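You operate a simulated robot arm through the tools that you are given. There is no shell and no other tool. Be economical: measure what you need, move in short steps, check, and stop when the job is done.

You run a simulated two-armed robot. Do the job below in one go: nothing can be reset, and whatever is moved stays where it is left.

## Task
Run the table right on auto for two or three steps.
Fine: then stop it and set the mode back to hand.

The check looks at the end state, three seconds after you hand in, the way a careful person would. Anything else that was tipped, shoved, dropped, spilled or broken makes it a failure.

## Robot
Two 6-joint arms with two-finger grippers on one trunk, on a base that drives. Base frame: it is fixed to the floor where the robot stands at the start and does not move with it; the origin is under the middle of the robot, x ahead of it, y to its left, z up. Units: m, rad, N and s.
The left shoulder is at the start at [0.07, 0.176, 1.215], the right one opposite. With the tool pointing down near the work surface each hand reaches from about 0.48 to 0.8 m from the robot's upright axis, wherever it stands, measured 20 degrees to its own side. Places, roughly: direction switch [0.6, 0, 1]; mode switch [0.7, -0.1, 1]. Payload 2.45 kg a hand.
The TCP of each hand is the grasp point between the finger pads, 0.026 m short of the fingertips. In the tool frame z runs along the fingers and y along their closing line. The gripper opens to 0.096 m. The gripper's body begins 0.069 m behind the TCP.
Orientation is that of the tool frame in the base frame, as a unit quaternion [x, y, z, w]. With the fingers straight down and closing along the base's y, the tool's x points along the base's -x, its y along +y and its z along -z.

## Interface
- The arms move only by the tool servo_tool. It takes "left_deltas", "right_deltas" or both (then of equal length, played together; a hand with none holds still); each is one flat list of numbers, 7 for each row, row after row: the shift along the tool's x, y, z in units of 20 mm (1.0 is 20 mm), then the turn, a rotation vector about the tool's x, y, z in units of 8 degrees (1.0 is 8 degrees), then the gripper command, from -1 (shut) to 1 (fully open), values between in proportion. In form: [x, y, z, wx, wy, wz, fingers, x, y, z, wx, wy, wz, fingers, ...]. A call has 1 to 12 rows; each row shifts and turns the commanded pose from where the row before left it, along the tool's axes as they then stand. A call with a number of a shift or a turn outside -1 to 1 is refused whole. Rows are played at 5 a second. More than 0.05 m and 0.15 rad between two rows, or a gripper value outside its range, and nothing of the call is played. A pose out of reach is approached as far as the arm can. The call stops where the force on the tool passes 40 N (or 10 N more than at its start, if that is more) or the arm is blocked; 0.2 s more then pass. Each finger halts on what it meets, pressing with about 33 N; the grip force reading is that of the motor and also rises with nothing between the fingers. The clock runs only during rows and for 0.2 s after the last one: add rows that do not move to give the fingers time. The reply holds the time, the measured pose of the TCP, the force on the tool along the base axes, the opening and the grip force, in the units named above and with some noise, with the torque about the TCP (base axes, N m) and any sound that the robot's microphone picked up.
- Cameras (640 x 400 px; columns grow to the right, rows downward): "scene" is now at [0.1362, -0.0222, 1.5296]; the picture's right is [-0.23, -0.97, 0.00], its down [-0.66, 0.16, -0.73] and it looks along [0.71, -0.17, -0.68] (base axes); focal length 276 px, centre (320, 200). "left" rides on the left gripper at [0.082, -0.003, -0.098] in its tool frame; the picture's right is [0.04, 1.00, 0.00], its down [-0.73, 0.03, -0.68] and it looks along [-0.68, 0.03, 0.73] (tool axes); focal length 256 px, centre (320, 200). "right" rides on the right gripper at [0.082, 0.003, -0.098] in its tool frame; the picture's right is [-0.04, 1.00, 0.00], its down [-0.73, -0.03, -0.68] and it looks along [-0.68, -0.03, 0.73] (tool axes); focal length 256 px, centre (320, 200). There is no depth. A picture from a camera that has moved, and an enlarged one, comes with that camera's place and axes in the base frame and with its lens. The place of the scene camera against the robot may be out by one fixed shift of up to 0.012 m in any direction.
- grab_frame(camera): a new picture of that camera. It takes no simulated time.
- raise_lower(by): slides the trunk up (or, below 0, down) by that many m; the arms and the scene camera ride with it, the base frame stays. It gives what a move gives, with no picture.
- base_move(legs): drives the robot by 1 to 6 legs, each [ahead, left, turn to the left] in m, m and rad, along the robot's own axes; the way and the turn of a leg run together, so that a leg with both is an arc; at most 1.5 m and 3.142 rad a leg. The arms and the cameras ride along, it lands a little off, and it stops where it bumps. It gives what a move gives.
- head_to(pan, tilt): turns the head with the scene camera to pan (to the left, within 1.501 rad either way) and tilt (down, from -0.506 to 1.204), counted from straight ahead of the robot. It gives what a move gives.
- close_up(camera, box): a new picture of the part [left, top, right, bottom] of that camera's present view, enlarged. It takes no simulated time.
- finish_job(): hands the job in; it is judged then, once.

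Work in short steps. Places have to be worked out from the pictures, the camera data and where the tool is seen: move nearer, look again, correct. Check each grasp and each placing, and mend what went wrong. You have 120 turns and 92 pictures in all, those below and enlarged ones among them. Open the grippers and draw the arms clear of the work before you hand the job in, unless the task says otherwise; then end with one line.

The tools are called after "Call:" as name(argument=value, ...) on one line, values as JSON. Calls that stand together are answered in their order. servo_tool: Moves the arms, as the interface text tells. Its arguments: {"type":"object","properties":{"left_deltas":{"type":"array","items":{"type":"number"}},"right_deltas":{"type":"array","items":{"type":"number"}}},"required":[]} The other tools are called the same way: raise_lower (by) slides the trunk up or down; base_move (legs) drives the base; head_to (pan, tilt) turns the head that bears the scene camera; grab_frame (camera) takes a picture; close_up (camera, box) takes an enlarged picture of a part of a camera's view; finish_job () hands the job in.

At the start:

```text
clock: 0.0
left_position: [0.4568, 0.1519, 0.9678]
left_orientation: [-0.015, 0.999, -0.018, -0.044]
left_contact_force: [0.8, 0.3, 0.2]
left_wrist_torque: [0.0, 0.01, 0.01]
left_grip_width: 0.096
left_grasp_force: 0.1
right_position: [0.5177, -0.3413, 1.2982]
right_orientation: [0.001, 1.0, 0.0, 0.001]
right_contact_force: [0.2, 0.3, 0.1]
right_wrist_torque: [0.03, -0.01, 0.0]
right_grip_width: 0.096
right_grasp_force: 0.2
trunk travel left (down, up): [-0.7, 0.14]
robot x, y, heading: [-0.0011, -0.002, 0.001]
head pan, tilt: [-0.236, 0.745]
```

scene: 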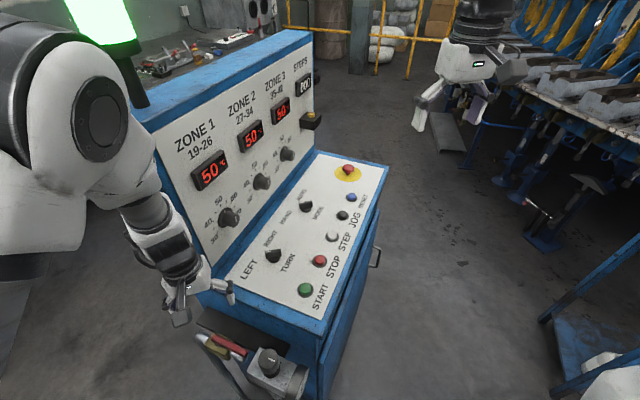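
right: 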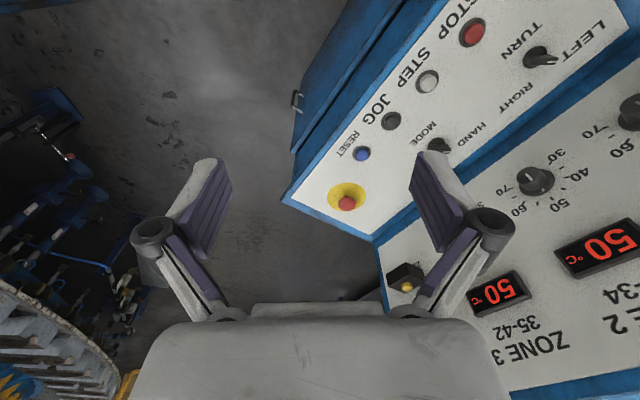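
left: 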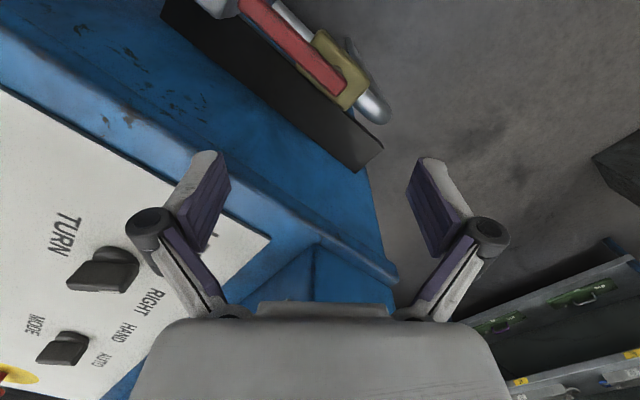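

The panel has a TURN switch (left/right), a MODE switch (hand/auto), and START, STOP, STEP, JOG and RESET buttons. I'll zoom in to read the switch states and the labels.

Call:
close_up(camera="scene", box=[210, 150, 390, 310])

Call:
close_up(camera="scene", box=[170, 40, 330, 140])

Call:
close_up(camera="right", box=[320, 0, 640, 220])

```text
2.50 times, centred on (300, 230) of scene
camera zoom: at [0.1362, -0.0222, 1.5296], right [-0.23, -0.97, 0.0], down [-0.66, 0.16, -0.73], along [0.71, -0.17, -0.68], focal length 690 px, centre (370, 125)
```

zoom: 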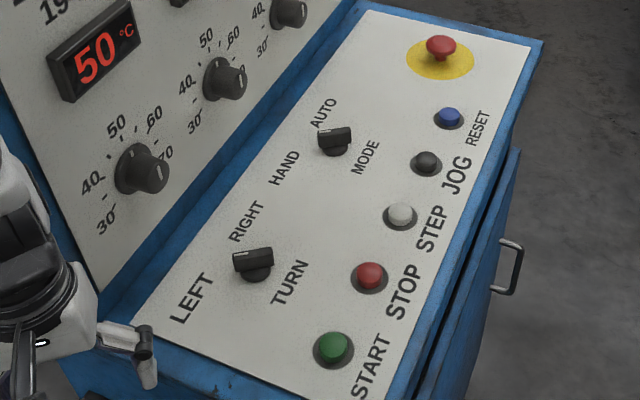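

```text
4.00 times, centred on (250, 90) of scene
camera zoom: at [0.1362, -0.0222, 1.5296], right [-0.23, -0.97, 0.0], down [-0.66, 0.16, -0.73], along [0.71, -0.17, -0.68], focal length 1105 px, centre (600, 640)
```

zoom: 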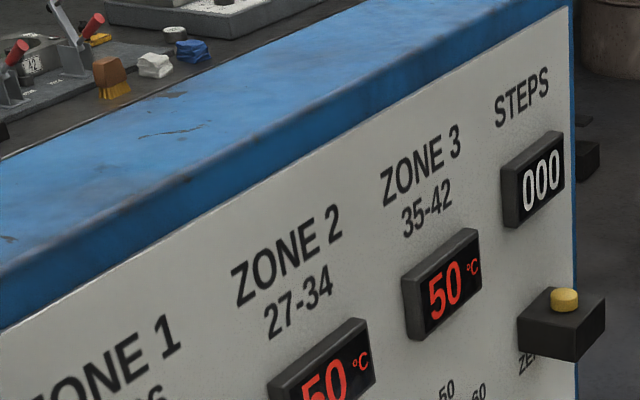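

```text
1.82 times, centred on (480, 110) of right
camera zoom: at [0.4368, -0.3382, 1.3962], right [0.04, 1.0, 0.0], down [0.73, -0.03, 0.68], along [0.68, -0.03, -0.73], focal length 465 px, centre (29, 364)
```

zoom: 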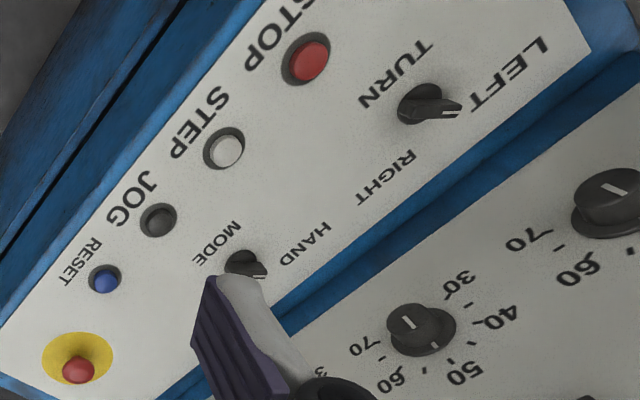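

Triangulating the scene and right views puts TURN near (0.56, -0.005, 0.957), pointing LEFT. MODE is near (0.71, -0.115, 0.955), pointing HAND, and STOP is near (0.52, -0.11, 0.95). The panel is about level. I'll lift the left hand clear, and turn the right hand about 96° in place so it can grip a knob bar.

Call:
servo_tool(left_deltas=[0, 0, -1, 0, 0, 0, 1, 0, 0, -1, 0, 0, 0, 1, 0, 0, -1, 0, 0, 0, 1, 0, 0, -1, 0, 0, 0, 1, 0, 0, -1, 0, 0, 0, 1, 0, 0, -1, 0, 0, 0, 1, 0, 0, -1, 0, 0, 0, 1, 0, 0, -1, 0, 0, 0, 1, 0, 0, 0, 0, 0, 0, 1, 0, 0, 0, 0, 0, 0, 1, 0, 0, 0, 0, 0, 0, 1, 0, 0, 0, 0, 0, 0, 1], right_deltas=[0, 0, 0, 0, 0, -1, 0, 0, 0, 0, 0, 0, -1, 0, 0, 0, 0, 0, 0, -1, 0, 0, 0, 0, 0, 0, -1, 0, 0, 0, 0, 0, 0, -1, 0, 0, 0, 0, 0, 0, -1, 0, 0, 0, 0, 0, 0, -1, 0, 0, 0, 0, 0, 0, -1, 0, 0, 0, 0, 0, 0, -1, 0, 0, 0, 0, 0, 0, -1, 0, 0, 0, 0, 0, 0, -1, 0, 0, 0, 0, 0, 0, -1, 0])

Call:
grab_frame(camera="scene")

Call:
grab_frame(camera="right")

```text
clock: 2.6
left_position: [0.4682, 0.158, 1.1282]
left_orientation: [-0.016, 0.999, -0.018, -0.043]
left_contact_force: [-15.4, -1.1, -5.9]
left_wrist_torque: [0.19, -1.43, -0.19]
left_grip_width: 0.096
left_grasp_force: 0.0
right_position: [0.5157, -0.3419, 1.2999]
right_orientation: [0.744, -0.668, 0.001, 0.0]
right_contact_force: [0.4, 0.6, -0.5]
right_wrist_torque: [0.01, -0.04, 0.0]
right_grip_width: 0.0481
right_grasp_force: 0.0
trunk travel left (down, up): [-0.7, 0.14]
robot x, y, heading: [0.0005, 0.002, -0.002]
head pan, tilt: [-0.236, 0.745]
```

```text
85 pictures are left
camera scene: at [0.1323, -0.0224, 1.5299], right [-0.23, -0.97, 0.0], down [-0.66, 0.16, -0.74], along [0.72, -0.17, -0.68], focal length 276 px, centre (320, 200)
```

scene: 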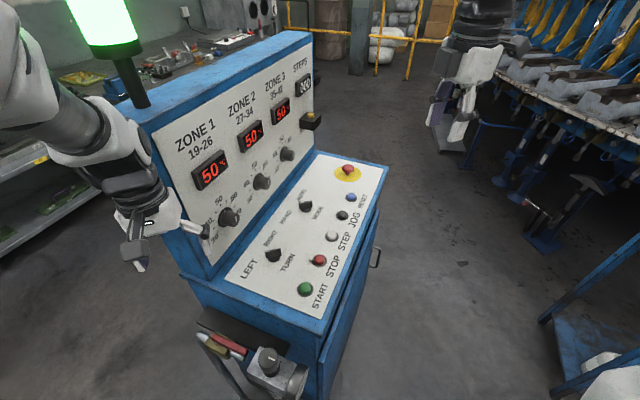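

```text
84 pictures are left
camera right: at [0.5203, -0.4227, 1.3972], right [-1.0, -0.07, 0.0], down [-0.05, 0.73, 0.68], along [-0.04, 0.68, -0.73], focal length 256 px, centre (320, 200)
```

right: 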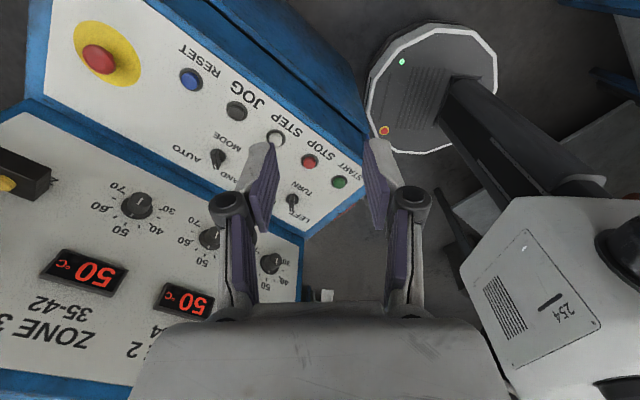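

The left hand is pressing lightly (15 N) on the console face, so I'll draw it straight back toward the robot. I'll also check that the zone 1 dial is unchanged.

Call:
servo_tool(left_deltas=[0.5, 0, 0, 0, 0, 0, 1, 1, 0, 0, 0, 0, 0, 1, 1, 0, 0, 0, 0, 0, 1, 0, 0, 0, 0, 0, 0, 1])

Call:
close_up(camera="scene", box=[140, 110, 340, 240])

```text
clock: 3.6
left_position: [0.4206, 0.1561, 1.1307]
left_orientation: [-0.016, 0.999, -0.021, -0.045]
left_contact_force: [0.5, -0.4, 0.0]
left_wrist_torque: [0.0, 0.0, -0.02]
left_grip_width: 0.0961
left_grasp_force: 0.2
right_position: [0.5187, -0.3408, 1.2973]
right_orientation: [0.743, -0.669, 0.0, 0.001]
right_contact_force: [0.5, 0.1, 0.5]
right_wrist_torque: [-0.01, 0.01, 0.02]
right_grip_width: 0.048
right_grasp_force: 0.1
trunk travel left (down, up): [-0.7, 0.14]
robot x, y, heading: [0.0001, 0.0014, -0.001]
head pan, tilt: [-0.236, 0.745]
```

```text
3.08 times, centred on (240, 175) of scene
camera zoom: at [0.1375, -0.0219, 1.5295], right [-0.23, -0.97, 0.0], down [-0.66, 0.16, -0.73], along [0.71, -0.17, -0.68], focal length 850 px, centre (566, 277)
```

zoom: 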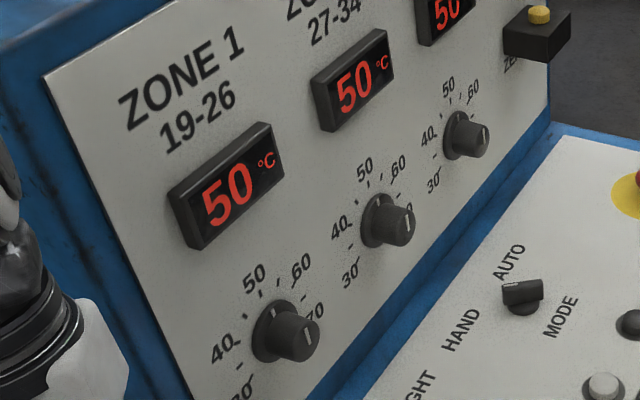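

Zone 1 still reads 50 °C and the left hand is clear. Now I'll move the right hand most of the way toward a point above TURN.

Call:
servo_tool(right_deltas=[-0.95, -0.22, 0.4, 0, 0, 0, 0.2, -0.95, -0.22, 0.4, 0, 0, 0, 0.2, -0.95, -0.22, 0.4, 0, 0, 0, 0.2, -0.95, -0.22, 0.4, 0, 0, 0, 0.2, -0.95, -0.22, 0.4, 0, 0, 0, 0.2, -0.95, -0.22, 0.4, 0, 0, 0, 0.2, -0.95, -0.22, 0.4, 0, 0, 0, 0.2, -0.95, -0.22, 0.4, 0, 0, 0, 0.2, -0.95, -0.22, 0.4, 0, 0, 0, 0.2, -0.95, -0.22, 0.4, 0, 0, 0, 0.2, -0.95, -0.22, 0.4, 0, 0, 0, 0.2, -0.95, -0.22, 0.4, 0, 0, 0, 0.2])

Call:
grab_frame(camera="right")

```text
clock: 6.2
left_position: [0.4193, 0.1569, 1.1307]
left_orientation: [-0.017, 0.999, -0.021, -0.045]
left_contact_force: [0.0, -0.2, -0.2]
left_wrist_torque: [-0.01, 0.01, 0.01]
left_grip_width: 0.096
left_grasp_force: 0.0
right_position: [0.548, -0.11, 1.2075]
right_orientation: [0.741, -0.671, -0.002, -0.004]
right_contact_force: [0.1, -0.5, -0.2]
right_wrist_torque: [-0.01, 0.0, -0.01]
right_grip_width: 0.0574
right_grasp_force: 0.0
trunk travel left (down, up): [-0.7, 0.14]
robot x, y, heading: [0.0005, 0.0023, 0.005]
head pan, tilt: [-0.236, 0.745]
```

```text
82 pictures are left
camera right: at [0.5529, -0.1928, 1.3028], right [-1.0, -0.06, 0.0], down [-0.05, 0.73, 0.69], along [-0.04, 0.68, -0.73], focal length 256 px, centre (320, 200)
```

right: 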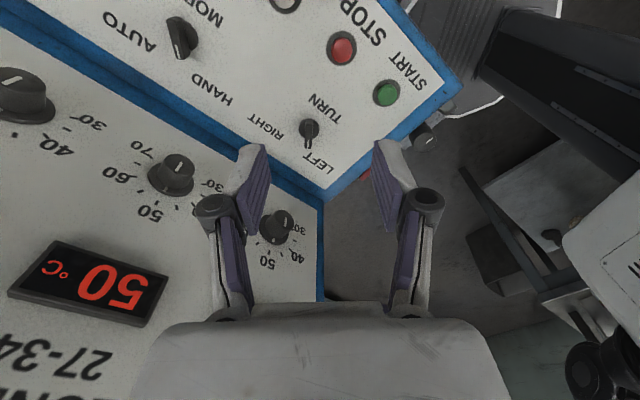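

This view puts TURN at about (0.560, -0.007), START at (0.456, -0.070) and STOP at (0.523, -0.117). Next I'll move to 10 cm above TURN.

Call:
servo_tool(right_deltas=[-0.64, -0.144, 0.9, 0, 0, 0, 0.2, -0.64, -0.144, 0.9, 0, 0, 0, 0.2, -0.64, -0.144, 0.9, 0, 0, 0, 0.2, -0.64, -0.144, 0.9, 0, 0, 0, 0.2, -0.64, -0.144, 0.9, 0, 0, 0, 0.2, -0.64, -0.144, 0.9, 0, 0, 0, 0.2, -0.64, -0.144, 0.9, 0, 0, 0, 0.2, -0.64, -0.144, 0.9, 0, 0, 0, 0.2, 0, 0, 0, 0, 0, 0, 0.2])

Call:
grab_frame(camera="right")

Call:
grab_frame(camera="scene")

```text
clock: 8.2
left_position: [0.419, 0.157, 1.1318]
left_orientation: [-0.017, 0.999, -0.019, -0.043]
left_contact_force: [0.0, -0.4, 0.5]
left_wrist_torque: [-0.01, -0.01, 0.0]
left_grip_width: 0.0962
left_grasp_force: 0.0
right_position: [0.6098, -0.0839, 1.0757]
right_orientation: [0.728, -0.685, -0.016, -0.015]
right_contact_force: [0.1, 0.5, -0.1]
right_wrist_torque: [0.0, -0.02, -0.03]
right_grip_width: 0.0575
right_grasp_force: 0.0
right hand out of reach, approached as far as the arm can: row 3, 4, 5, 6, 7, 8
trunk travel left (down, up): [-0.7, 0.14]
robot x, y, heading: [0.0, -0.0031, 0.002]
head pan, tilt: [-0.236, 0.745]
```

```text
81 pictures are left
camera right: at [0.6104, -0.1695, 1.1685], right [-1.0, -0.02, 0.0], down [-0.01, 0.7, 0.71], along [-0.01, 0.71, -0.7], focal length 256 px, centre (320, 200)
```

right: 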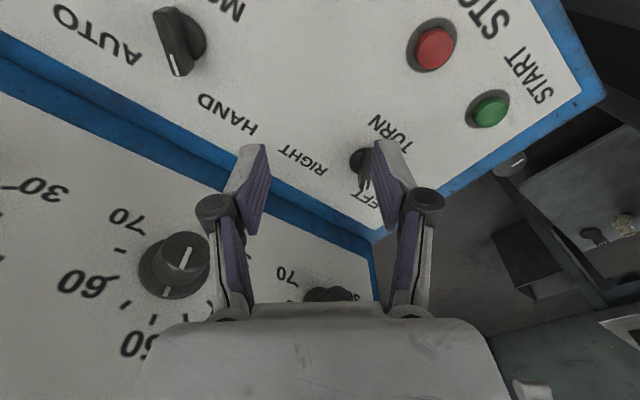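

```text
80 pictures are left
camera scene: at [0.1355, -0.0222, 1.5297], right [-0.23, -0.97, 0.0], down [-0.66, 0.16, -0.74], along [0.71, -0.17, -0.68], focal length 276 px, centre (320, 200)
```

scene: 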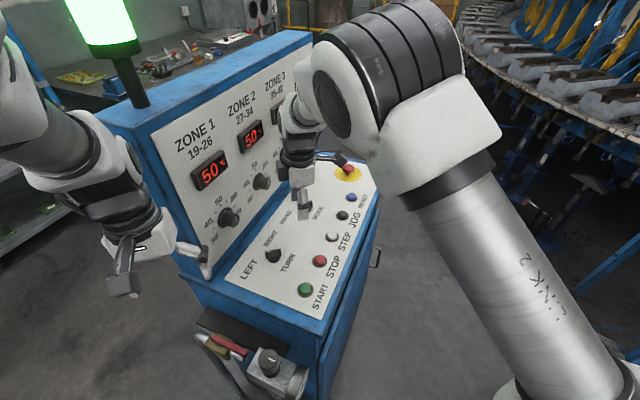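

The right arm can't reach TURN in that posture from here. I'll raise and retract it, then drive so the robot faces the panel squarely. That also keeps the step counter in view.

Call:
servo_tool(right_deltas=[0, 0, -1, 0, 0, 0, 0.2, 0, 0, -1, 0, 0, 0, 0.2, 0.3, 0, -1, 0, 0, 0, 0.2, 0.6, 0.2, -1, 0, 0, 0, 0.2, 1, 0.4, -1, 0, 0, 0, 0.2, 1, 0.4, -1, 0, 0, 0, 0.2, 1, 0.4, -1, 0, 0, 0, 0.2, 1, 0.4, -1, 0, 0, 0, 0.2, 1, 0.4, -1, 0, 0, 0, 0.2, 1, 0.4, -1, 0, 0, 0, 0.2, 1, 0.4, -1, 0, 0, 0, 0.2, 1, 0.4, -0.5, 0, 0, 0, 0.2])

Call:
head_to(pan=-1.0, tilt=0.8)

Call:
grab_frame(camera="scene")

```text
clock: 10.8
left_position: [0.4191, 0.1554, 1.132]
left_orientation: [-0.016, 0.999, -0.02, -0.044]
left_contact_force: [-0.1, 0.2, 0.6]
left_wrist_torque: [0.03, -0.01, -0.03]
left_grip_width: 0.0958
left_grasp_force: 0.1
right_position: [0.5526, -0.2529, 1.2985]
right_orientation: [0.743, -0.669, -0.002, 0.0]
right_contact_force: [0.0, -0.4, 0.4]
right_wrist_torque: [0.04, -0.01, -0.03]
right_grip_width: 0.0576
right_grasp_force: 0.0
trunk travel left (down, up): [-0.7, 0.14]
robot x, y, heading: [0.0018, -0.0012, 0.004]
head pan, tilt: [-0.236, 0.745]
```

```text
clock: 11.9
left_position: [0.4191, 0.1565, 1.1317]
left_orientation: [-0.017, 0.999, -0.02, -0.044]
left_contact_force: [-0.6, 0.5, -0.2]
left_wrist_torque: [-0.03, 0.04, 0.01]
left_grip_width: 0.0959
left_grasp_force: 0.0
right_position: [0.5532, -0.2515, 1.299]
right_orientation: [0.743, -0.669, 0.0, 0.0]
right_contact_force: [0.3, -0.2, -0.5]
right_wrist_torque: [0.01, 0.03, 0.01]
right_grip_width: 0.0575
right_grasp_force: 0.1
trunk travel left (down, up): [-0.7, 0.14]
robot x, y, heading: [-0.0018, 0.0014, 0.004]
head pan, tilt: [-1.0, 0.799]
```

```text
79 pictures are left
camera scene: at [0.0989, -0.0708, 1.5252], right [-0.84, -0.54, 0.0], down [-0.39, 0.6, -0.7], along [0.38, -0.59, -0.72], focal length 276 px, centre (320, 200)
```

scene: 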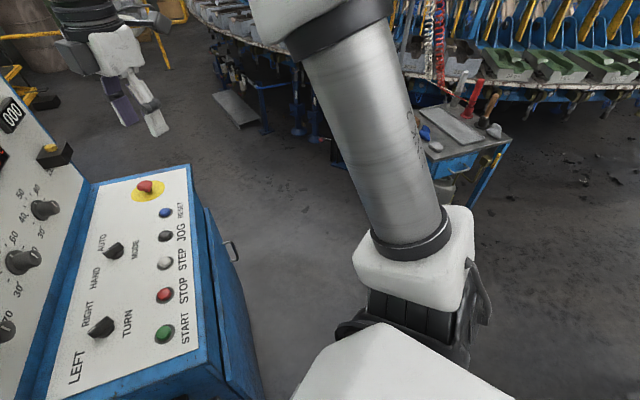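

The floor to the robot's right is clear, and the nearest thing is the blue bench at about y = -1.2. I'll drive right 0.43 m, ahead 0.09 m, and then turn left to face the console.

Call:
base_move(legs=[[0, -0.425, 0], [0.08, 0, 0], [0, 0, 0.94]])

Call:
head_to(pan=-0.15, tilt=0.75)

Call:
grab_frame(camera="scene")

```text
clock: 17.5
left_position: [0.2051, 0.0073, 1.1318]
left_orientation: [-0.461, 0.886, -0.038, -0.031]
left_contact_force: [0.6, 0.3, -0.1]
left_wrist_torque: [-0.02, -0.02, 0.01]
left_grip_width: 0.0961
left_grasp_force: 0.0
right_position: [0.6115, -0.1295, 1.2988]
right_orientation: [0.964, -0.266, 0.0, 0.0]
right_contact_force: [-1.0, -0.3, 0.1]
right_wrist_torque: [0.0, -0.02, 0.04]
right_grip_width: 0.0575
right_grasp_force: 0.1
trunk travel left (down, up): [-0.7, 0.14]
robot x, y, heading: [0.0778, -0.4204, 0.924]
head pan, tilt: [-1.0, 0.799]
```

```text
clock: 18.7
left_position: [0.2043, 0.0089, 1.1329]
left_orientation: [-0.462, 0.886, -0.038, -0.03]
left_contact_force: [0.2, 1.1, -0.4]
left_wrist_torque: [0.0, -0.02, 0.0]
left_grip_width: 0.0961
left_grasp_force: 0.1
right_position: [0.6112, -0.1293, 1.2987]
right_orientation: [0.964, -0.267, 0.0, 0.0]
right_contact_force: [0.0, 0.2, 0.0]
right_wrist_torque: [-0.01, -0.04, 0.01]
right_grip_width: 0.0574
right_grasp_force: 0.2
trunk travel left (down, up): [-0.7, 0.14]
robot x, y, heading: [0.0788, -0.4224, 0.923]
head pan, tilt: [-0.15, 0.75]
```

```text
78 pictures are left
camera scene: at [0.1718, -0.325, 1.5292], right [0.7, -0.71, 0.0], down [-0.49, -0.48, -0.73], along [0.52, 0.51, -0.68], focal length 276 px, centre (320, 200)
```

scene: 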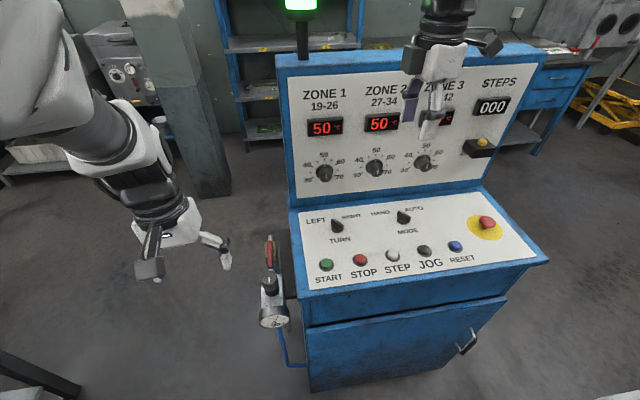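

Good: I'm square on, with the whole panel and the counter in view. I'll zoom in to refine the positions and pointer angles.

Call:
close_up(camera="scene", box=[290, 190, 530, 290])

Call:
grab_frame(camera="right")

```text
2.67 times, centred on (410, 240) of scene
camera zoom: at [0.1718, -0.325, 1.5292], right [0.7, -0.71, 0.0], down [-0.49, -0.48, -0.73], along [0.52, 0.51, -0.68], focal length 737 px, centre (80, 93)
```

zoom: 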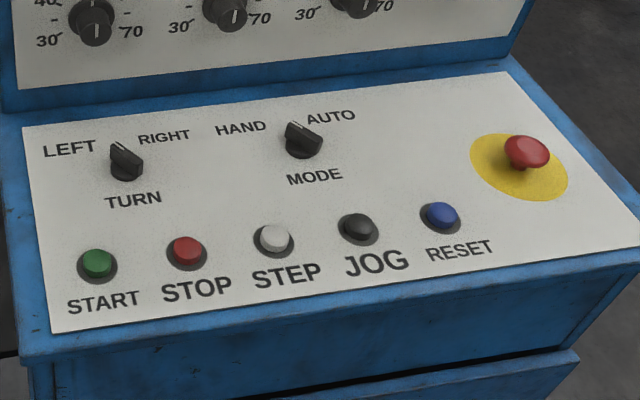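

```text
76 pictures are left
camera right: at [0.6789, -0.1742, 1.3958], right [-0.55, -0.84, 0.0], down [-0.61, 0.4, 0.68], along [-0.57, 0.37, -0.73], focal length 256 px, centre (320, 200)
```

right: 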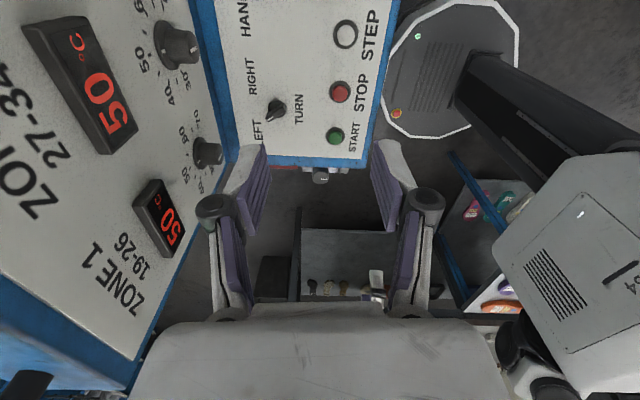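

TURN's pointer is at a heading of about 100°, and the panel is at the height I expected. I'll turn the right hand 49.5° clockwise so the fingers close across the bar.

Call:
servo_tool(right_deltas=[0, 0, 0, 0, 0, 0.884, 0.2, 0, 0, 0, 0, 0, 0.884, 0.2, 0, 0, 0, 0, 0, 0.884, 0.2, 0, 0, 0, 0, 0, 0.884, 0.2, 0, 0, 0, 0, 0, 0.884, 0.2, 0, 0, 0, 0, 0, 0.884, 0.2, 0, 0, 0, 0, 0, 0.884, 0.2])

Call:
servo_tool(right_deltas=[-0.64, 0.14, 0.8, 0, 0, 0, 0.2, -0.64, 0.14, 0.8, 0, 0, 0, 0.2, -0.64, 0.14, 0.8, 0, 0, 0, 0.2, -0.64, 0.14, 0.8, 0, 0, 0, 0.2, -0.64, 0.14, 0.8, 0, 0, 0, 0.2, -0.64, 0.14, 0.8, 0, 0, 0, 0.2, -0.64, 0.14, 0.8, 0, 0, 0, 0.2, -0.64, 0.14, 0.8, 0, 0, 0, 0.2, -0.64, 0.14, 0.8, 0, 0, 0, 0.2, -0.64, 0.14, 0.8, 0, 0, 0, 0.2, 0, 0, 0, 0, 0, 0, 0.2])

Call:
grab_frame(camera="right")

Call:
grab_frame(camera="scene")

```text
clock: 20.3
left_position: [0.2056, 0.0092, 1.1314]
left_orientation: [-0.462, 0.886, -0.039, -0.03]
left_contact_force: [-0.1, 0.3, -0.7]
left_wrist_torque: [-0.03, -0.02, -0.02]
left_grip_width: 0.096
left_grasp_force: 0.1
right_position: [0.6105, -0.1296, 1.2987]
right_orientation: [0.764, -0.646, 0.0, 0.0]
right_contact_force: [0.4, -0.5, -0.3]
right_wrist_torque: [0.03, -0.01, -0.01]
right_grip_width: 0.0574
right_grasp_force: 0.0
trunk travel left (down, up): [-0.7, 0.14]
robot x, y, heading: [0.0767, -0.4207, 0.926]
head pan, tilt: [-0.15, 0.75]
```

```text
clock: 22.7
left_position: [0.2047, 0.0077, 1.1327]
left_orientation: [-0.461, 0.886, -0.039, -0.03]
left_contact_force: [-0.3, -0.8, 0.3]
left_wrist_torque: [0.02, -0.04, 0.02]
left_grip_width: 0.0961
left_grasp_force: 0.1
right_position: [0.5612, -0.0081, 1.1377]
right_orientation: [0.764, -0.645, 0.0, 0.001]
right_contact_force: [-0.1, 0.2, 0.4]
right_wrist_torque: [0.02, 0.04, 0.02]
right_grip_width: 0.0577
right_grasp_force: 0.1
trunk travel left (down, up): [-0.7, 0.14]
robot x, y, heading: [0.076, -0.4181, 0.93]
head pan, tilt: [-0.15, 0.75]
```

```text
75 pictures are left
camera right: at [0.5725, -0.0891, 1.2365], right [-0.99, -0.13, 0.0], down [-0.09, 0.73, 0.68], along [-0.09, 0.67, -0.73], focal length 256 px, centre (320, 200)
```

right: 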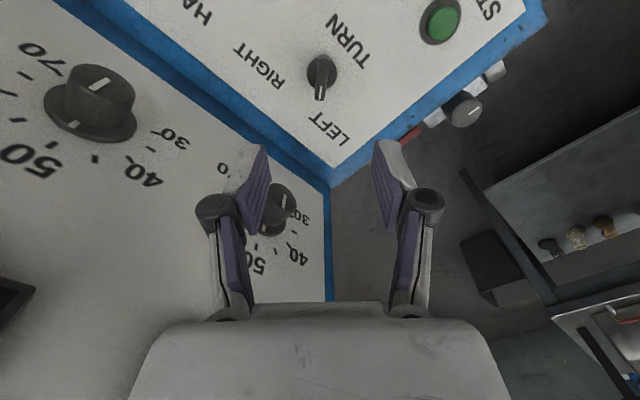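

```text
74 pictures are left
camera scene: at [0.1716, -0.3255, 1.5292], right [0.7, -0.71, 0.0], down [-0.49, -0.48, -0.73], along [0.52, 0.51, -0.68], focal length 276 px, centre (320, 200)
```

scene: 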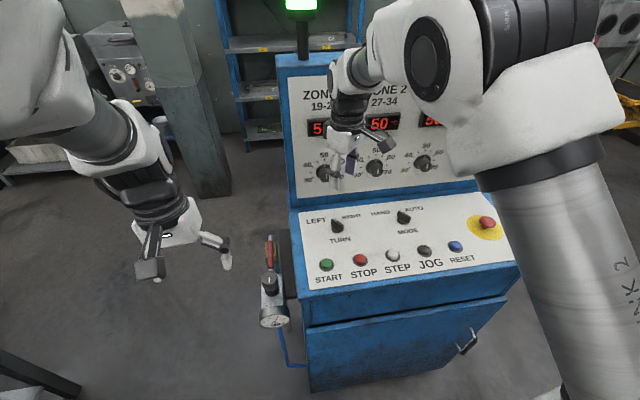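

The hand is centred over TURN with the pointer aligned to the tool. I'll open a little wider and go down 14 cm.

Call:
servo_tool(right_deltas=[0, 0, 1, 0, 0, 0, 0.3, 0, 0, 1, 0, 0, 0, 0.3, 0, 0, 1, 0, 0, 0, 0.3, 0, 0, 1, 0, 0, 0, 0.3, 0, 0, 1, 0, 0, 0, 0.3, 0, 0, 1, 0, 0, 0, 0.3, 0, 0, 1, 0, 0, 0, 0.3, 0, 0, 0, 0, 0, 0, 0.3])

Call:
grab_frame(camera="right")

Call:
close_up(camera="scene", box=[270, 130, 430, 260])

```text
clock: 24.5
left_position: [0.2048, 0.0072, 1.132]
left_orientation: [-0.461, 0.886, -0.038, -0.031]
left_contact_force: [-0.1, -0.5, 0.2]
left_wrist_torque: [-0.03, 0.0, 0.02]
left_grip_width: 0.0962
left_grasp_force: 0.0
right_position: [0.5606, -0.0083, 0.9988]
right_orientation: [0.764, -0.646, 0.0, 0.0]
right_contact_force: [-0.7, 0.2, 1.2]
right_wrist_torque: [0.02, 0.01, 0.03]
right_grip_width: 0.0624
right_grasp_force: 0.2
trunk travel left (down, up): [-0.7, 0.14]
robot x, y, heading: [0.078, -0.4225, 0.928]
head pan, tilt: [-0.15, 0.75]
```

```text
73 pictures are left
camera right: at [0.571, -0.089, 1.0958], right [-0.99, -0.13, 0.0], down [-0.09, 0.73, 0.68], along [-0.09, 0.67, -0.73], focal length 256 px, centre (320, 200)
```

right: 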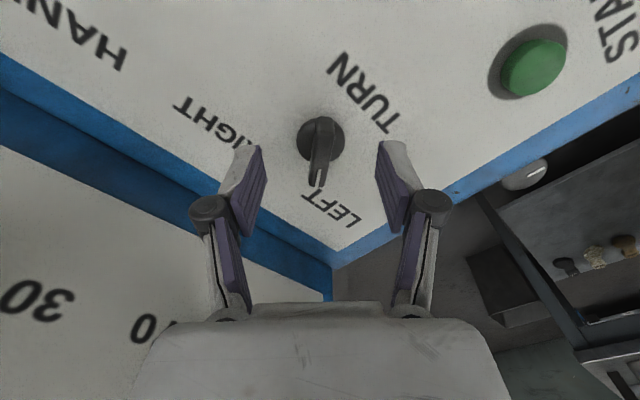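

```text
3.08 times, centred on (350, 195) of scene
camera zoom: at [0.1713, -0.3252, 1.5292], right [0.7, -0.71, 0.0], down [-0.49, -0.48, -0.73], along [0.52, 0.51, -0.68], focal length 850 px, centre (228, 215)
```

zoom: 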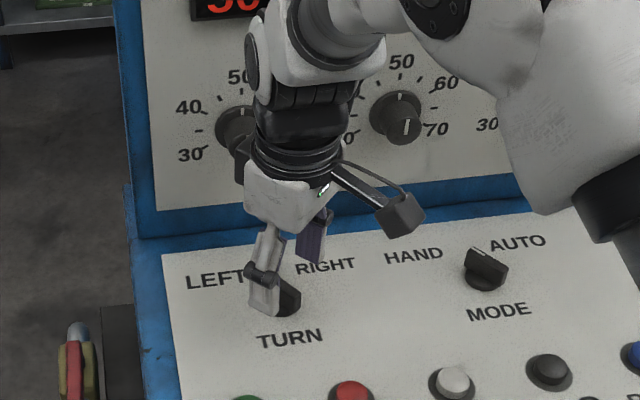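

From two views the panel surface is at z ≈ 0.938. I'll shift 3 mm, go down 18 mm so the tips straddle the bar above the round skirt, and close.

Call:
servo_tool(right_deltas=[-0.15, 0, 0.5, 0, 0, 0, 0.3, 0, 0, 0.4, 0, 0, 0, 0.3, 0, 0, 0, 0, 0, 0, -0.3, 0, 0, 0, 0, 0, 0, -0.7, 0, 0, 0, 0, 0, 0, -1, 0, 0, 0, 0, 0, 0, -1])

Call:
grab_frame(camera="right")

```text
clock: 25.9
left_position: [0.2044, 0.0098, 1.1322]
left_orientation: [-0.461, 0.886, -0.038, -0.031]
left_contact_force: [0.1, -0.1, -0.6]
left_wrist_torque: [-0.01, -0.02, -0.05]
left_grip_width: 0.0959
left_grasp_force: 0.0
right_position: [0.5591, -0.0049, 0.9791]
right_orientation: [0.763, -0.646, 0.0, 0.0]
right_contact_force: [-6.0, -1.7, -2.3]
right_wrist_torque: [0.06, 0.16, -0.91]
right_grip_width: 0.0153
right_grasp_force: 41.2
trunk travel left (down, up): [-0.7, 0.14]
robot x, y, heading: [0.0748, -0.421, 0.929]
head pan, tilt: [-0.15, 0.75]
```

```text
71 pictures are left
camera right: at [0.5699, -0.0864, 1.0777], right [-0.99, -0.13, 0.0], down [-0.09, 0.73, 0.68], along [-0.09, 0.67, -0.73], focal length 256 px, centre (320, 200)
```

right: 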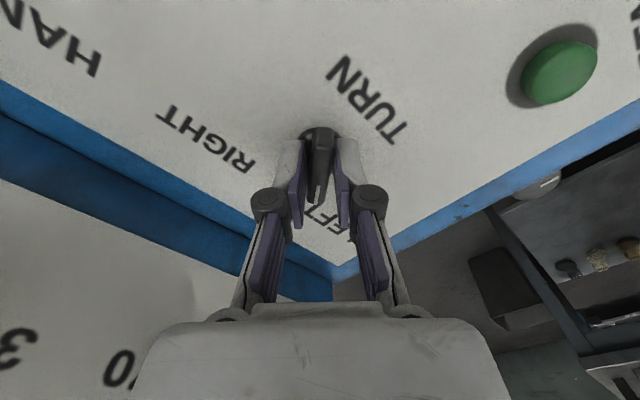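

The bar is gripped at 15 mm. I'll turn clockwise, half way first.

Call:
servo_tool(right_deltas=[0, 0, 0, 0, 0, 1, -1, 0, 0, 0, 0, 0, 1, -1, 0, 0, 0, 0, 0, 1, -1, 0, 0, 0, 0, 0, 1, -1, 0, 0, 0, 0, 0, 1, -1, 0, 0, 0, 0, 0, 1, -1])

Call:
grab_frame(camera="right")

```text
clock: 27.3
left_position: [0.2026, 0.008, 1.1309]
left_orientation: [-0.462, 0.886, -0.039, -0.03]
left_contact_force: [-0.6, -0.1, 0.2]
left_wrist_torque: [0.06, -0.04, 0.01]
left_grip_width: 0.096
left_grasp_force: 0.1
right_position: [0.5582, -0.0053, 0.9802]
right_orientation: [-0.434, 0.901, -0.001, -0.001]
right_contact_force: [-19.6, -4.9, -11.8]
right_wrist_torque: [-0.22, 0.54, 0.03]
right_grip_width: 0.0111
right_grasp_force: 38.1
trunk travel left (down, up): [-0.7, 0.14]
robot x, y, heading: [0.0769, -0.4184, 0.919]
head pan, tilt: [-0.15, 0.75]
```

```text
70 pictures are left
camera right: at [0.5049, -0.0667, 1.0777], right [-0.76, 0.65, 0.0], down [0.48, 0.56, 0.68], along [0.44, 0.51, -0.74], focal length 256 px, centre (320, 200)
```

right: 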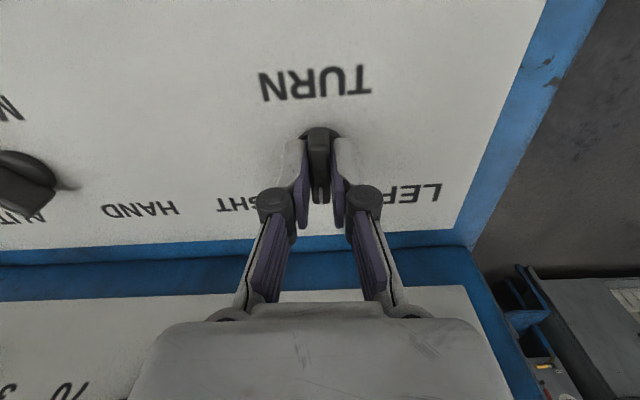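

The knob follows, but there is a small sideways load, so I'll relieve it with a 3 mm shift while turning the rest of the way to RIGHT.

Call:
servo_tool(right_deltas=[0.09, 0.12, -0.05, 0, 0, 0.5, -1, 0, 0, 0, 0, 0, 1, -1, 0, 0, 0, 0, 0, 1, -1, 0, 0, 0, 0, 0, 1, -1, 0, 0, 0, 0, 0, 1, -1, 0, 0, 0, 0, 0, 0.6, -1, 0, 0, 0, 0, 0, 0, -1])

Call:
grab_frame(camera="right")

```text
clock: 28.9
left_position: [0.2059, 0.0086, 1.131]
left_orientation: [-0.461, 0.886, -0.039, -0.03]
left_contact_force: [0.1, 0.5, -0.6]
left_wrist_torque: [-0.02, 0.02, -0.01]
left_grip_width: 0.096
left_grasp_force: 0.0
right_position: [0.5585, -0.0035, 0.9802]
right_orientation: [-0.093, 0.996, 0.0, 0.0]
right_contact_force: [-6.6, -5.1, -22.3]
right_wrist_torque: [0.03, -0.29, 1.05]
right_grip_width: 0.0136
right_grasp_force: 40.0
trunk travel left (down, up): [-0.7, 0.14]
robot x, y, heading: [0.0775, -0.4213, 0.929]
head pan, tilt: [-0.15, 0.75]
```

```text
69 pictures are left
camera right: at [0.4773, -0.0159, 1.0783], right [-0.15, 0.99, 0.0], down [0.73, 0.11, 0.68], along [0.67, 0.1, -0.73], focal length 256 px, centre (320, 200)
```

right: 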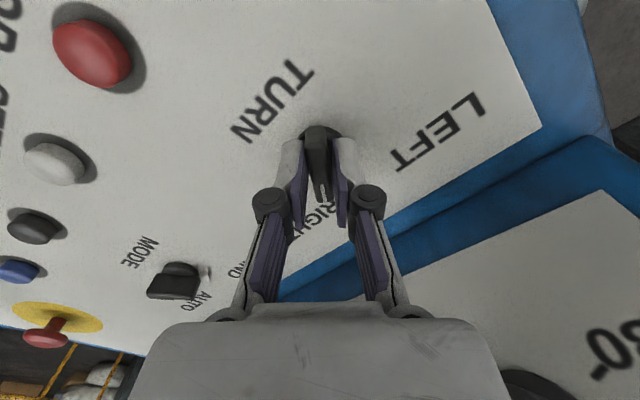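

The bar points at RIGHT, with torque suggesting it is against its stop. I'll open, lift, and look.

Call:
servo_tool(right_deltas=[0, 0, 0, 0, 0, 0, 0.3, 0, 0, 0, 0, 0, 0, 0.3, 0, 0, -1, 0, 0, 0, 0.3, 0, 0, -1, 0, 0, 0, 0.3, 0, 0, -1, 0, 0, 0, 0.3, 0, 0, -1, 0, 0, 0, 0.3, 0, 0, -1, 0, 0, 0, 0.3, 0, 0, -1, 0, 0, 0, 0.3])

Call:
grab_frame(camera="right")

```text
clock: 30.7
left_position: [0.2034, 0.0082, 1.1322]
left_orientation: [-0.461, 0.886, -0.038, -0.03]
left_contact_force: [-0.2, 1.4, -0.4]
left_wrist_torque: [0.0, 0.02, -0.03]
left_grip_width: 0.0963
left_grasp_force: 0.0
right_position: [0.5566, -0.0045, 1.101]
right_orientation: [-0.094, 0.996, 0.0, 0.0]
right_contact_force: [-0.5, -0.5, -0.2]
right_wrist_torque: [-0.02, 0.03, 0.0]
right_grip_width: 0.0626
right_grasp_force: 0.1
trunk travel left (down, up): [-0.7, 0.14]
robot x, y, heading: [0.0763, -0.4221, 0.934]
head pan, tilt: [-0.15, 0.75]
```

```text
68 pictures are left
camera right: at [0.4761, -0.0175, 1.1992], right [-0.15, 0.99, 0.0], down [0.73, 0.11, 0.68], along [0.67, 0.1, -0.73], focal length 256 px, centre (320, 200)
```

right: 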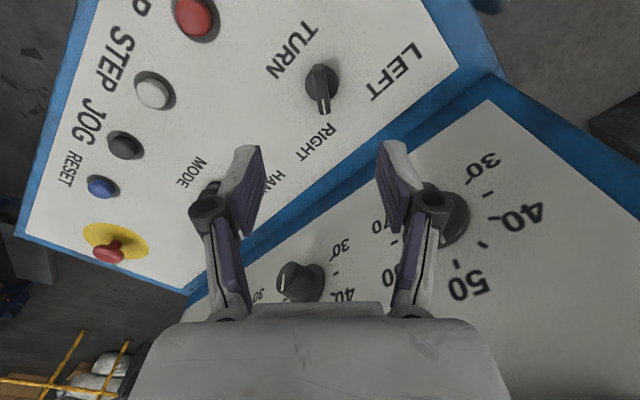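

TURN is at RIGHT. Next I'll move above MODE, at about (0.713, -0.118), and turn the hand back counter-clockwise.

Call:
servo_tool(right_deltas=[0, 0, -1, 0, 0, 0, 0.3, -0.74, -0.78, -0.1, 0, 0, 0, 0.3, -0.74, -0.78, -0.1, 0, 0, 0, 0.3, -0.74, -0.78, -0.1, 0, 0, 0, 0.3, -0.74, -0.78, -0.1, 0, 0, 0, 0.3, -0.74, -0.78, -0.1, 0, 0, 0, 0.3, -0.74, -0.78, -0.1, 0, 0, 0, 0.3, -0.74, -0.78, -0.1, 0, 0, 0, 0.3, -0.74, -0.78, 0, 0, 0, 0, 0.3, -0.74, -0.78, 0, 0, 0, 0, 0.3])

Call:
servo_tool(right_deltas=[0, 0, 0, 0, 0, -1, 0.3, 0, 0, 0, 0, 0, -1, 0.3, 0, 0, 0, 0, 0, -1, 0.3, 0, 0, 0, 0, 0, -1, 0.3, 0, 0, 0, 0, 0, -1, 0.3, 0, 0, 0, 0, 0, -1, 0.3, 0, 0, 0, 0, 0, -1, 0.3, 0, 0, 0, 0, 0, -1, 0.3, 0, 0, 0, 0, 0, -1, 0.3, 0, 0, 0, 0, 0, -1, 0.3, 0, 0, 0, 0, 0, -1, 0.3, 0, 0, 0, 0, 0, -0.1, 0.3])

Call:
grab_frame(camera="right")

Call:
grab_frame(camera="scene")

```text
clock: 32.9
left_position: [0.2038, 0.0078, 1.1322]
left_orientation: [-0.462, 0.886, -0.037, -0.031]
left_contact_force: [-0.1, 0.8, 0.5]
left_wrist_torque: [0.01, -0.01, 0.02]
left_grip_width: 0.0958
left_grasp_force: 0.0
right_position: [0.7158, -0.1186, 1.1344]
right_orientation: [-0.094, 0.996, -0.001, -0.001]
right_contact_force: [0.8, 0.1, 0.2]
right_wrist_torque: [0.01, 0.05, 0.04]
right_grip_width: 0.0624
right_grasp_force: 0.0
trunk travel left (down, up): [-0.7, 0.14]
robot x, y, heading: [0.08, -0.4171, 0.926]
head pan, tilt: [-0.15, 0.75]
```

```text
clock: 35.5
left_position: [0.2048, 0.0084, 1.1315]
left_orientation: [-0.461, 0.886, -0.038, -0.029]
left_contact_force: [-0.3, -0.2, 0.4]
left_wrist_torque: [0.02, 0.02, 0.02]
left_grip_width: 0.0959
left_grasp_force: 0.0
right_position: [0.7149, -0.1178, 1.1346]
right_orientation: [0.765, -0.644, 0.0, 0.0]
right_contact_force: [0.2, -0.4, 0.1]
right_wrist_torque: [-0.01, 0.02, 0.0]
right_grip_width: 0.0624
right_grasp_force: 0.1
trunk travel left (down, up): [-0.7, 0.14]
robot x, y, heading: [0.0795, -0.4225, 0.926]
head pan, tilt: [-0.15, 0.75]
```

```text
67 pictures are left
camera right: at [0.726, -0.1984, 1.2324], right [-0.99, -0.13, 0.0], down [-0.09, 0.73, 0.68], along [-0.09, 0.67, -0.73], focal length 256 px, centre (320, 200)
```

right: 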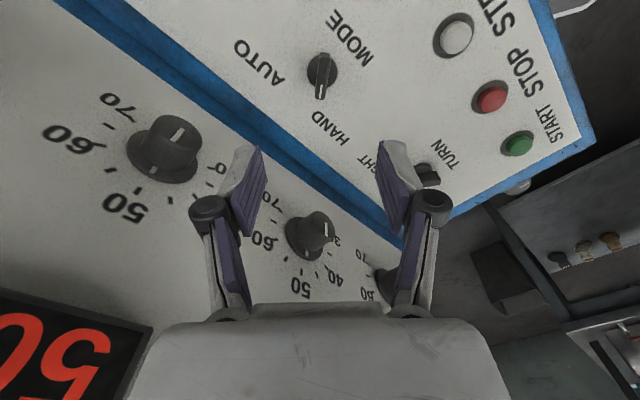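

```text
66 pictures are left
camera scene: at [0.1717, -0.3249, 1.5292], right [0.7, -0.71, 0.0], down [-0.49, -0.48, -0.73], along [0.52, 0.51, -0.68], focal length 276 px, centre (320, 200)
```

scene: 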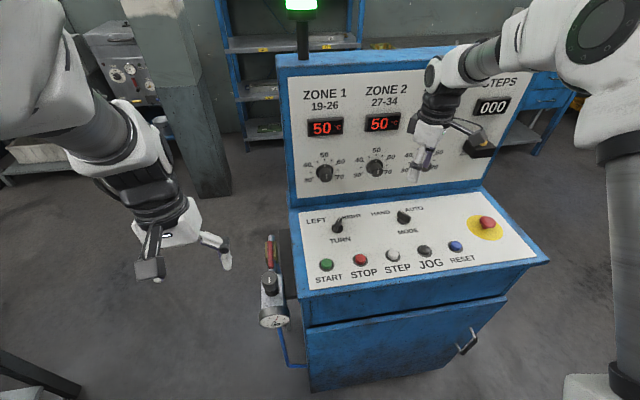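

MODE sits at the same image offset as TURN did, so I'll use the same correction (about 4 mm), descend to z = 0.98, and grip.

Call:
servo_tool(right_deltas=[-0.19, 0.07, 1, 0, 0, 0, 0.3, 0, 0, 1, 0, 0, 0, 0.3, 0, 0, 1, 0, 0, 0, 0.3, 0, 0, 1, 0, 0, 0, 0.3, 0, 0, 1, 0, 0, 0, 0.3, 0, 0, 1, 0, 0, 0, 0.3, 0, 0, 1, 0, 0, 0, 0.3, 0, 0, 0.73, 0, 0, 0, 0.3, 0, 0, 0, 0, 0, 0, -0.3, 0, 0, 0, 0, 0, 0, -0.7, 0, 0, 0, 0, 0, 0, -1, 0, 0, 0, 0, 0, 0, -1])

Call:
grab_frame(camera="right")

```text
clock: 38.1
left_position: [0.2038, 0.0092, 1.1308]
left_orientation: [-0.461, 0.886, -0.039, -0.03]
left_contact_force: [0.4, -0.6, -0.3]
left_wrist_torque: [-0.01, 0.01, -0.05]
left_grip_width: 0.0961
left_grasp_force: 0.0
right_position: [0.7123, -0.114, 0.9814]
right_orientation: [0.763, -0.646, 0.0, 0.0]
right_contact_force: [-6.2, -0.2, -3.3]
right_wrist_torque: [0.25, 0.06, -0.92]
right_grip_width: 0.015
right_grasp_force: 41.3
trunk travel left (down, up): [-0.7, 0.14]
robot x, y, heading: [0.0805, -0.423, 0.926]
head pan, tilt: [-0.15, 0.75]
```

```text
65 pictures are left
camera right: at [0.7232, -0.1947, 1.0784], right [-0.99, -0.13, 0.0], down [-0.09, 0.73, 0.68], along [-0.09, 0.67, -0.73], focal length 256 px, centre (320, 200)
```

right: 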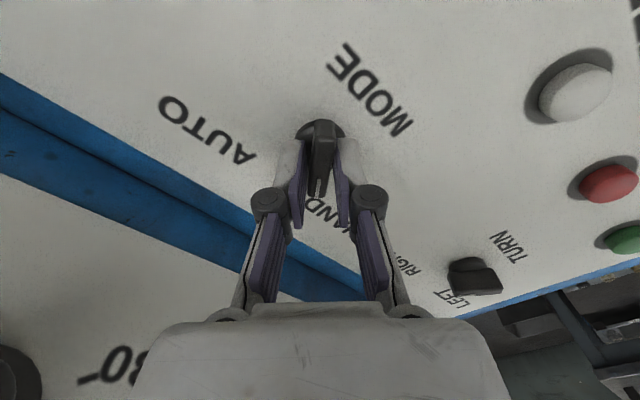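

MODE's bar is gripped. I'll turn it clockwise to AUTO.

Call:
servo_tool(right_deltas=[0.08, 0.11, 0, 0, 0, 1, -1, 0, 0, 0, 0, 0, 1, -1, 0, 0, 0, 0, 0, 1, -1, 0, 0, 0, 0, 0, 1, -1, 0, 0, 0, 0, 0, 1, -1, 0, 0, 0, 0, 0, 1, -1, 0, 0, 0, 0, 0, 1, -1, 0, 0, 0, 0, 0, 1, -1, 0, 0, 0, 0, 0, 1, -1, 0, 0, 0, 0, 0, 1, -1, 0, 0, 0, 0, 0, 1, -1, 0, 0, 0, 0, 0, 0, -1])

Call:
grab_frame(camera="right")

```text
clock: 40.7
left_position: [0.2067, 0.0087, 1.1311]
left_orientation: [-0.461, 0.886, -0.038, -0.031]
left_contact_force: [-0.4, -0.2, -0.7]
left_wrist_torque: [0.0, -0.02, 0.0]
left_grip_width: 0.0957
left_grasp_force: 0.1
right_position: [0.7131, -0.1156, 0.9807]
right_orientation: [-0.1, 0.995, 0.0, -0.001]
right_contact_force: [24.7, 3.8, 18.1]
right_wrist_torque: [0.08, -0.62, 1.06]
right_grip_width: 0.0134
right_grasp_force: 40.4
trunk travel left (down, up): [-0.7, 0.14]
robot x, y, heading: [0.0723, -0.4173, 0.925]
head pan, tilt: [-0.15, 0.75]
```

```text
64 pictures are left
camera right: at [0.6329, -0.1289, 1.0783], right [-0.16, 0.99, 0.0], down [0.73, 0.12, 0.68], along [0.67, 0.11, -0.73], focal length 256 px, centre (320, 200)
```

right: 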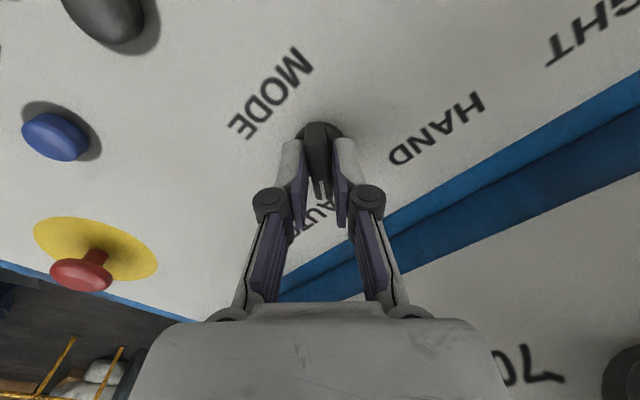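

MODE is at AUTO. I'll release, lift, and travel with closed fingers toward START.

Call:
servo_tool(right_deltas=[0, 0, 0, 0, 0, 0, 0.3, 0, 0, 0, 0, 0, 0, 0.3, 0, 0, -1, 0, 0, 0, 0.3, 0, 0, -1, 0, 0, 0, 0.3, 0, 0, -1, 0, 0, 0, 0.3, 0, 0, -1, 0, 0, 0, 0, 0, 0, -1, 0, 0, 0, -0.5, 0, 0, -1, 0, 0, 0, -1])

Call:
servo_tool(right_deltas=[1, 0.42, 0, 0, 0, 0, -1, 1, 0.42, 0, 0, 0, 0, -1, 1, 0.42, 0, 0, 0, 0, -1, 1, 0.42, 0, 0, 0, 0, -1, 1, 0.42, 0, 0, 0, 0, -1, 1, 0.42, 0, 0, 0, 0, -1, 1, 0.42, 0, 0, 0, 0, -1, 1, 0.42, 0, 0, 0, 0, -1, 1, 0.42, 0, 0, 0, 0, -1, 1, 0.42, 0, 0, 0, 0, -1, 1, 0.42, 0, 0, 0, 0, -1])

Call:
grab_frame(camera="scene")

Call:
grab_frame(camera="right")

```text
clock: 42.5
left_position: [0.2043, 0.0083, 1.1312]
left_orientation: [-0.461, 0.886, -0.039, -0.03]
left_contact_force: [0.3, 0.2, 0.2]
left_wrist_torque: [-0.01, 0.0, 0.0]
left_grip_width: 0.0962
left_grasp_force: 0.1
right_position: [0.7094, -0.116, 1.1002]
right_orientation: [-0.102, 0.995, 0.0, -0.001]
right_contact_force: [0.4, 0.3, -0.4]
right_wrist_torque: [0.02, 0.02, -0.05]
right_grip_width: 0.0
right_grasp_force: 28.3
trunk travel left (down, up): [-0.7, 0.14]
robot x, y, heading: [0.0759, -0.4196, 0.931]
head pan, tilt: [-0.15, 0.75]
```

```text
clock: 44.9
left_position: [0.2038, 0.0085, 1.1312]
left_orientation: [-0.461, 0.886, -0.039, -0.03]
left_contact_force: [0.2, 0.7, 0.1]
left_wrist_torque: [0.02, -0.01, 0.03]
left_grip_width: 0.0959
left_grasp_force: 0.0
right_position: [0.4941, -0.0737, 1.1105]
right_orientation: [-0.078, 0.996, 0.024, -0.029]
right_contact_force: [-0.1, 0.8, -0.2]
right_wrist_torque: [0.02, -0.01, 0.0]
right_grip_width: 0.0
right_grasp_force: 28.4
right hand out of reach, approached as far as the arm can: row 11
trunk travel left (down, up): [-0.7, 0.14]
robot x, y, heading: [0.0789, -0.4199, 0.93]
head pan, tilt: [-0.15, 0.75]
```

```text
63 pictures are left
camera scene: at [0.1719, -0.3257, 1.5292], right [0.7, -0.71, 0.0], down [-0.49, -0.48, -0.73], along [0.52, 0.51, -0.68], focal length 276 px, centre (320, 200)
```

scene: 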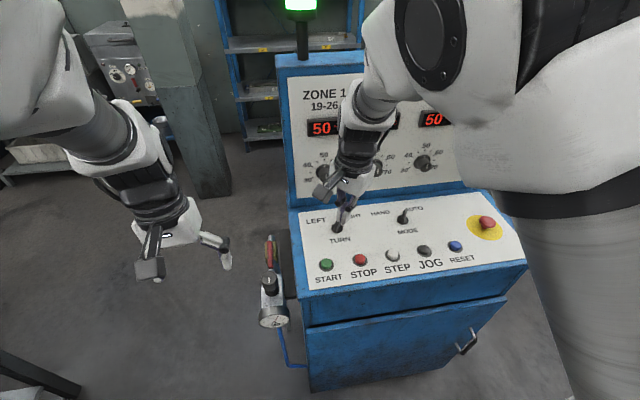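

```text
62 pictures are left
camera right: at [0.419, -0.0878, 1.2115], right [-0.12, 0.99, 0.05], down [0.77, 0.06, 0.64], along [0.63, 0.11, -0.77], focal length 256 px, centre (320, 200)
```

right: 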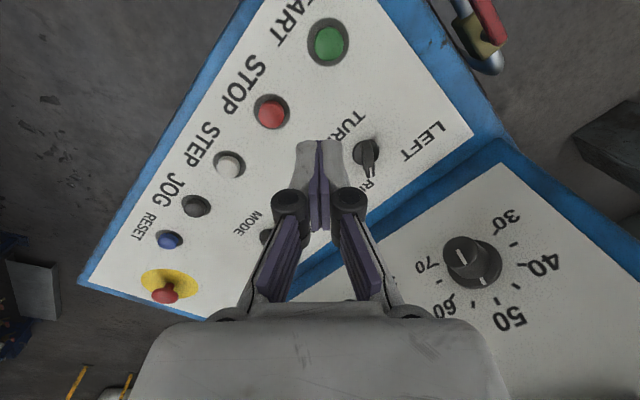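

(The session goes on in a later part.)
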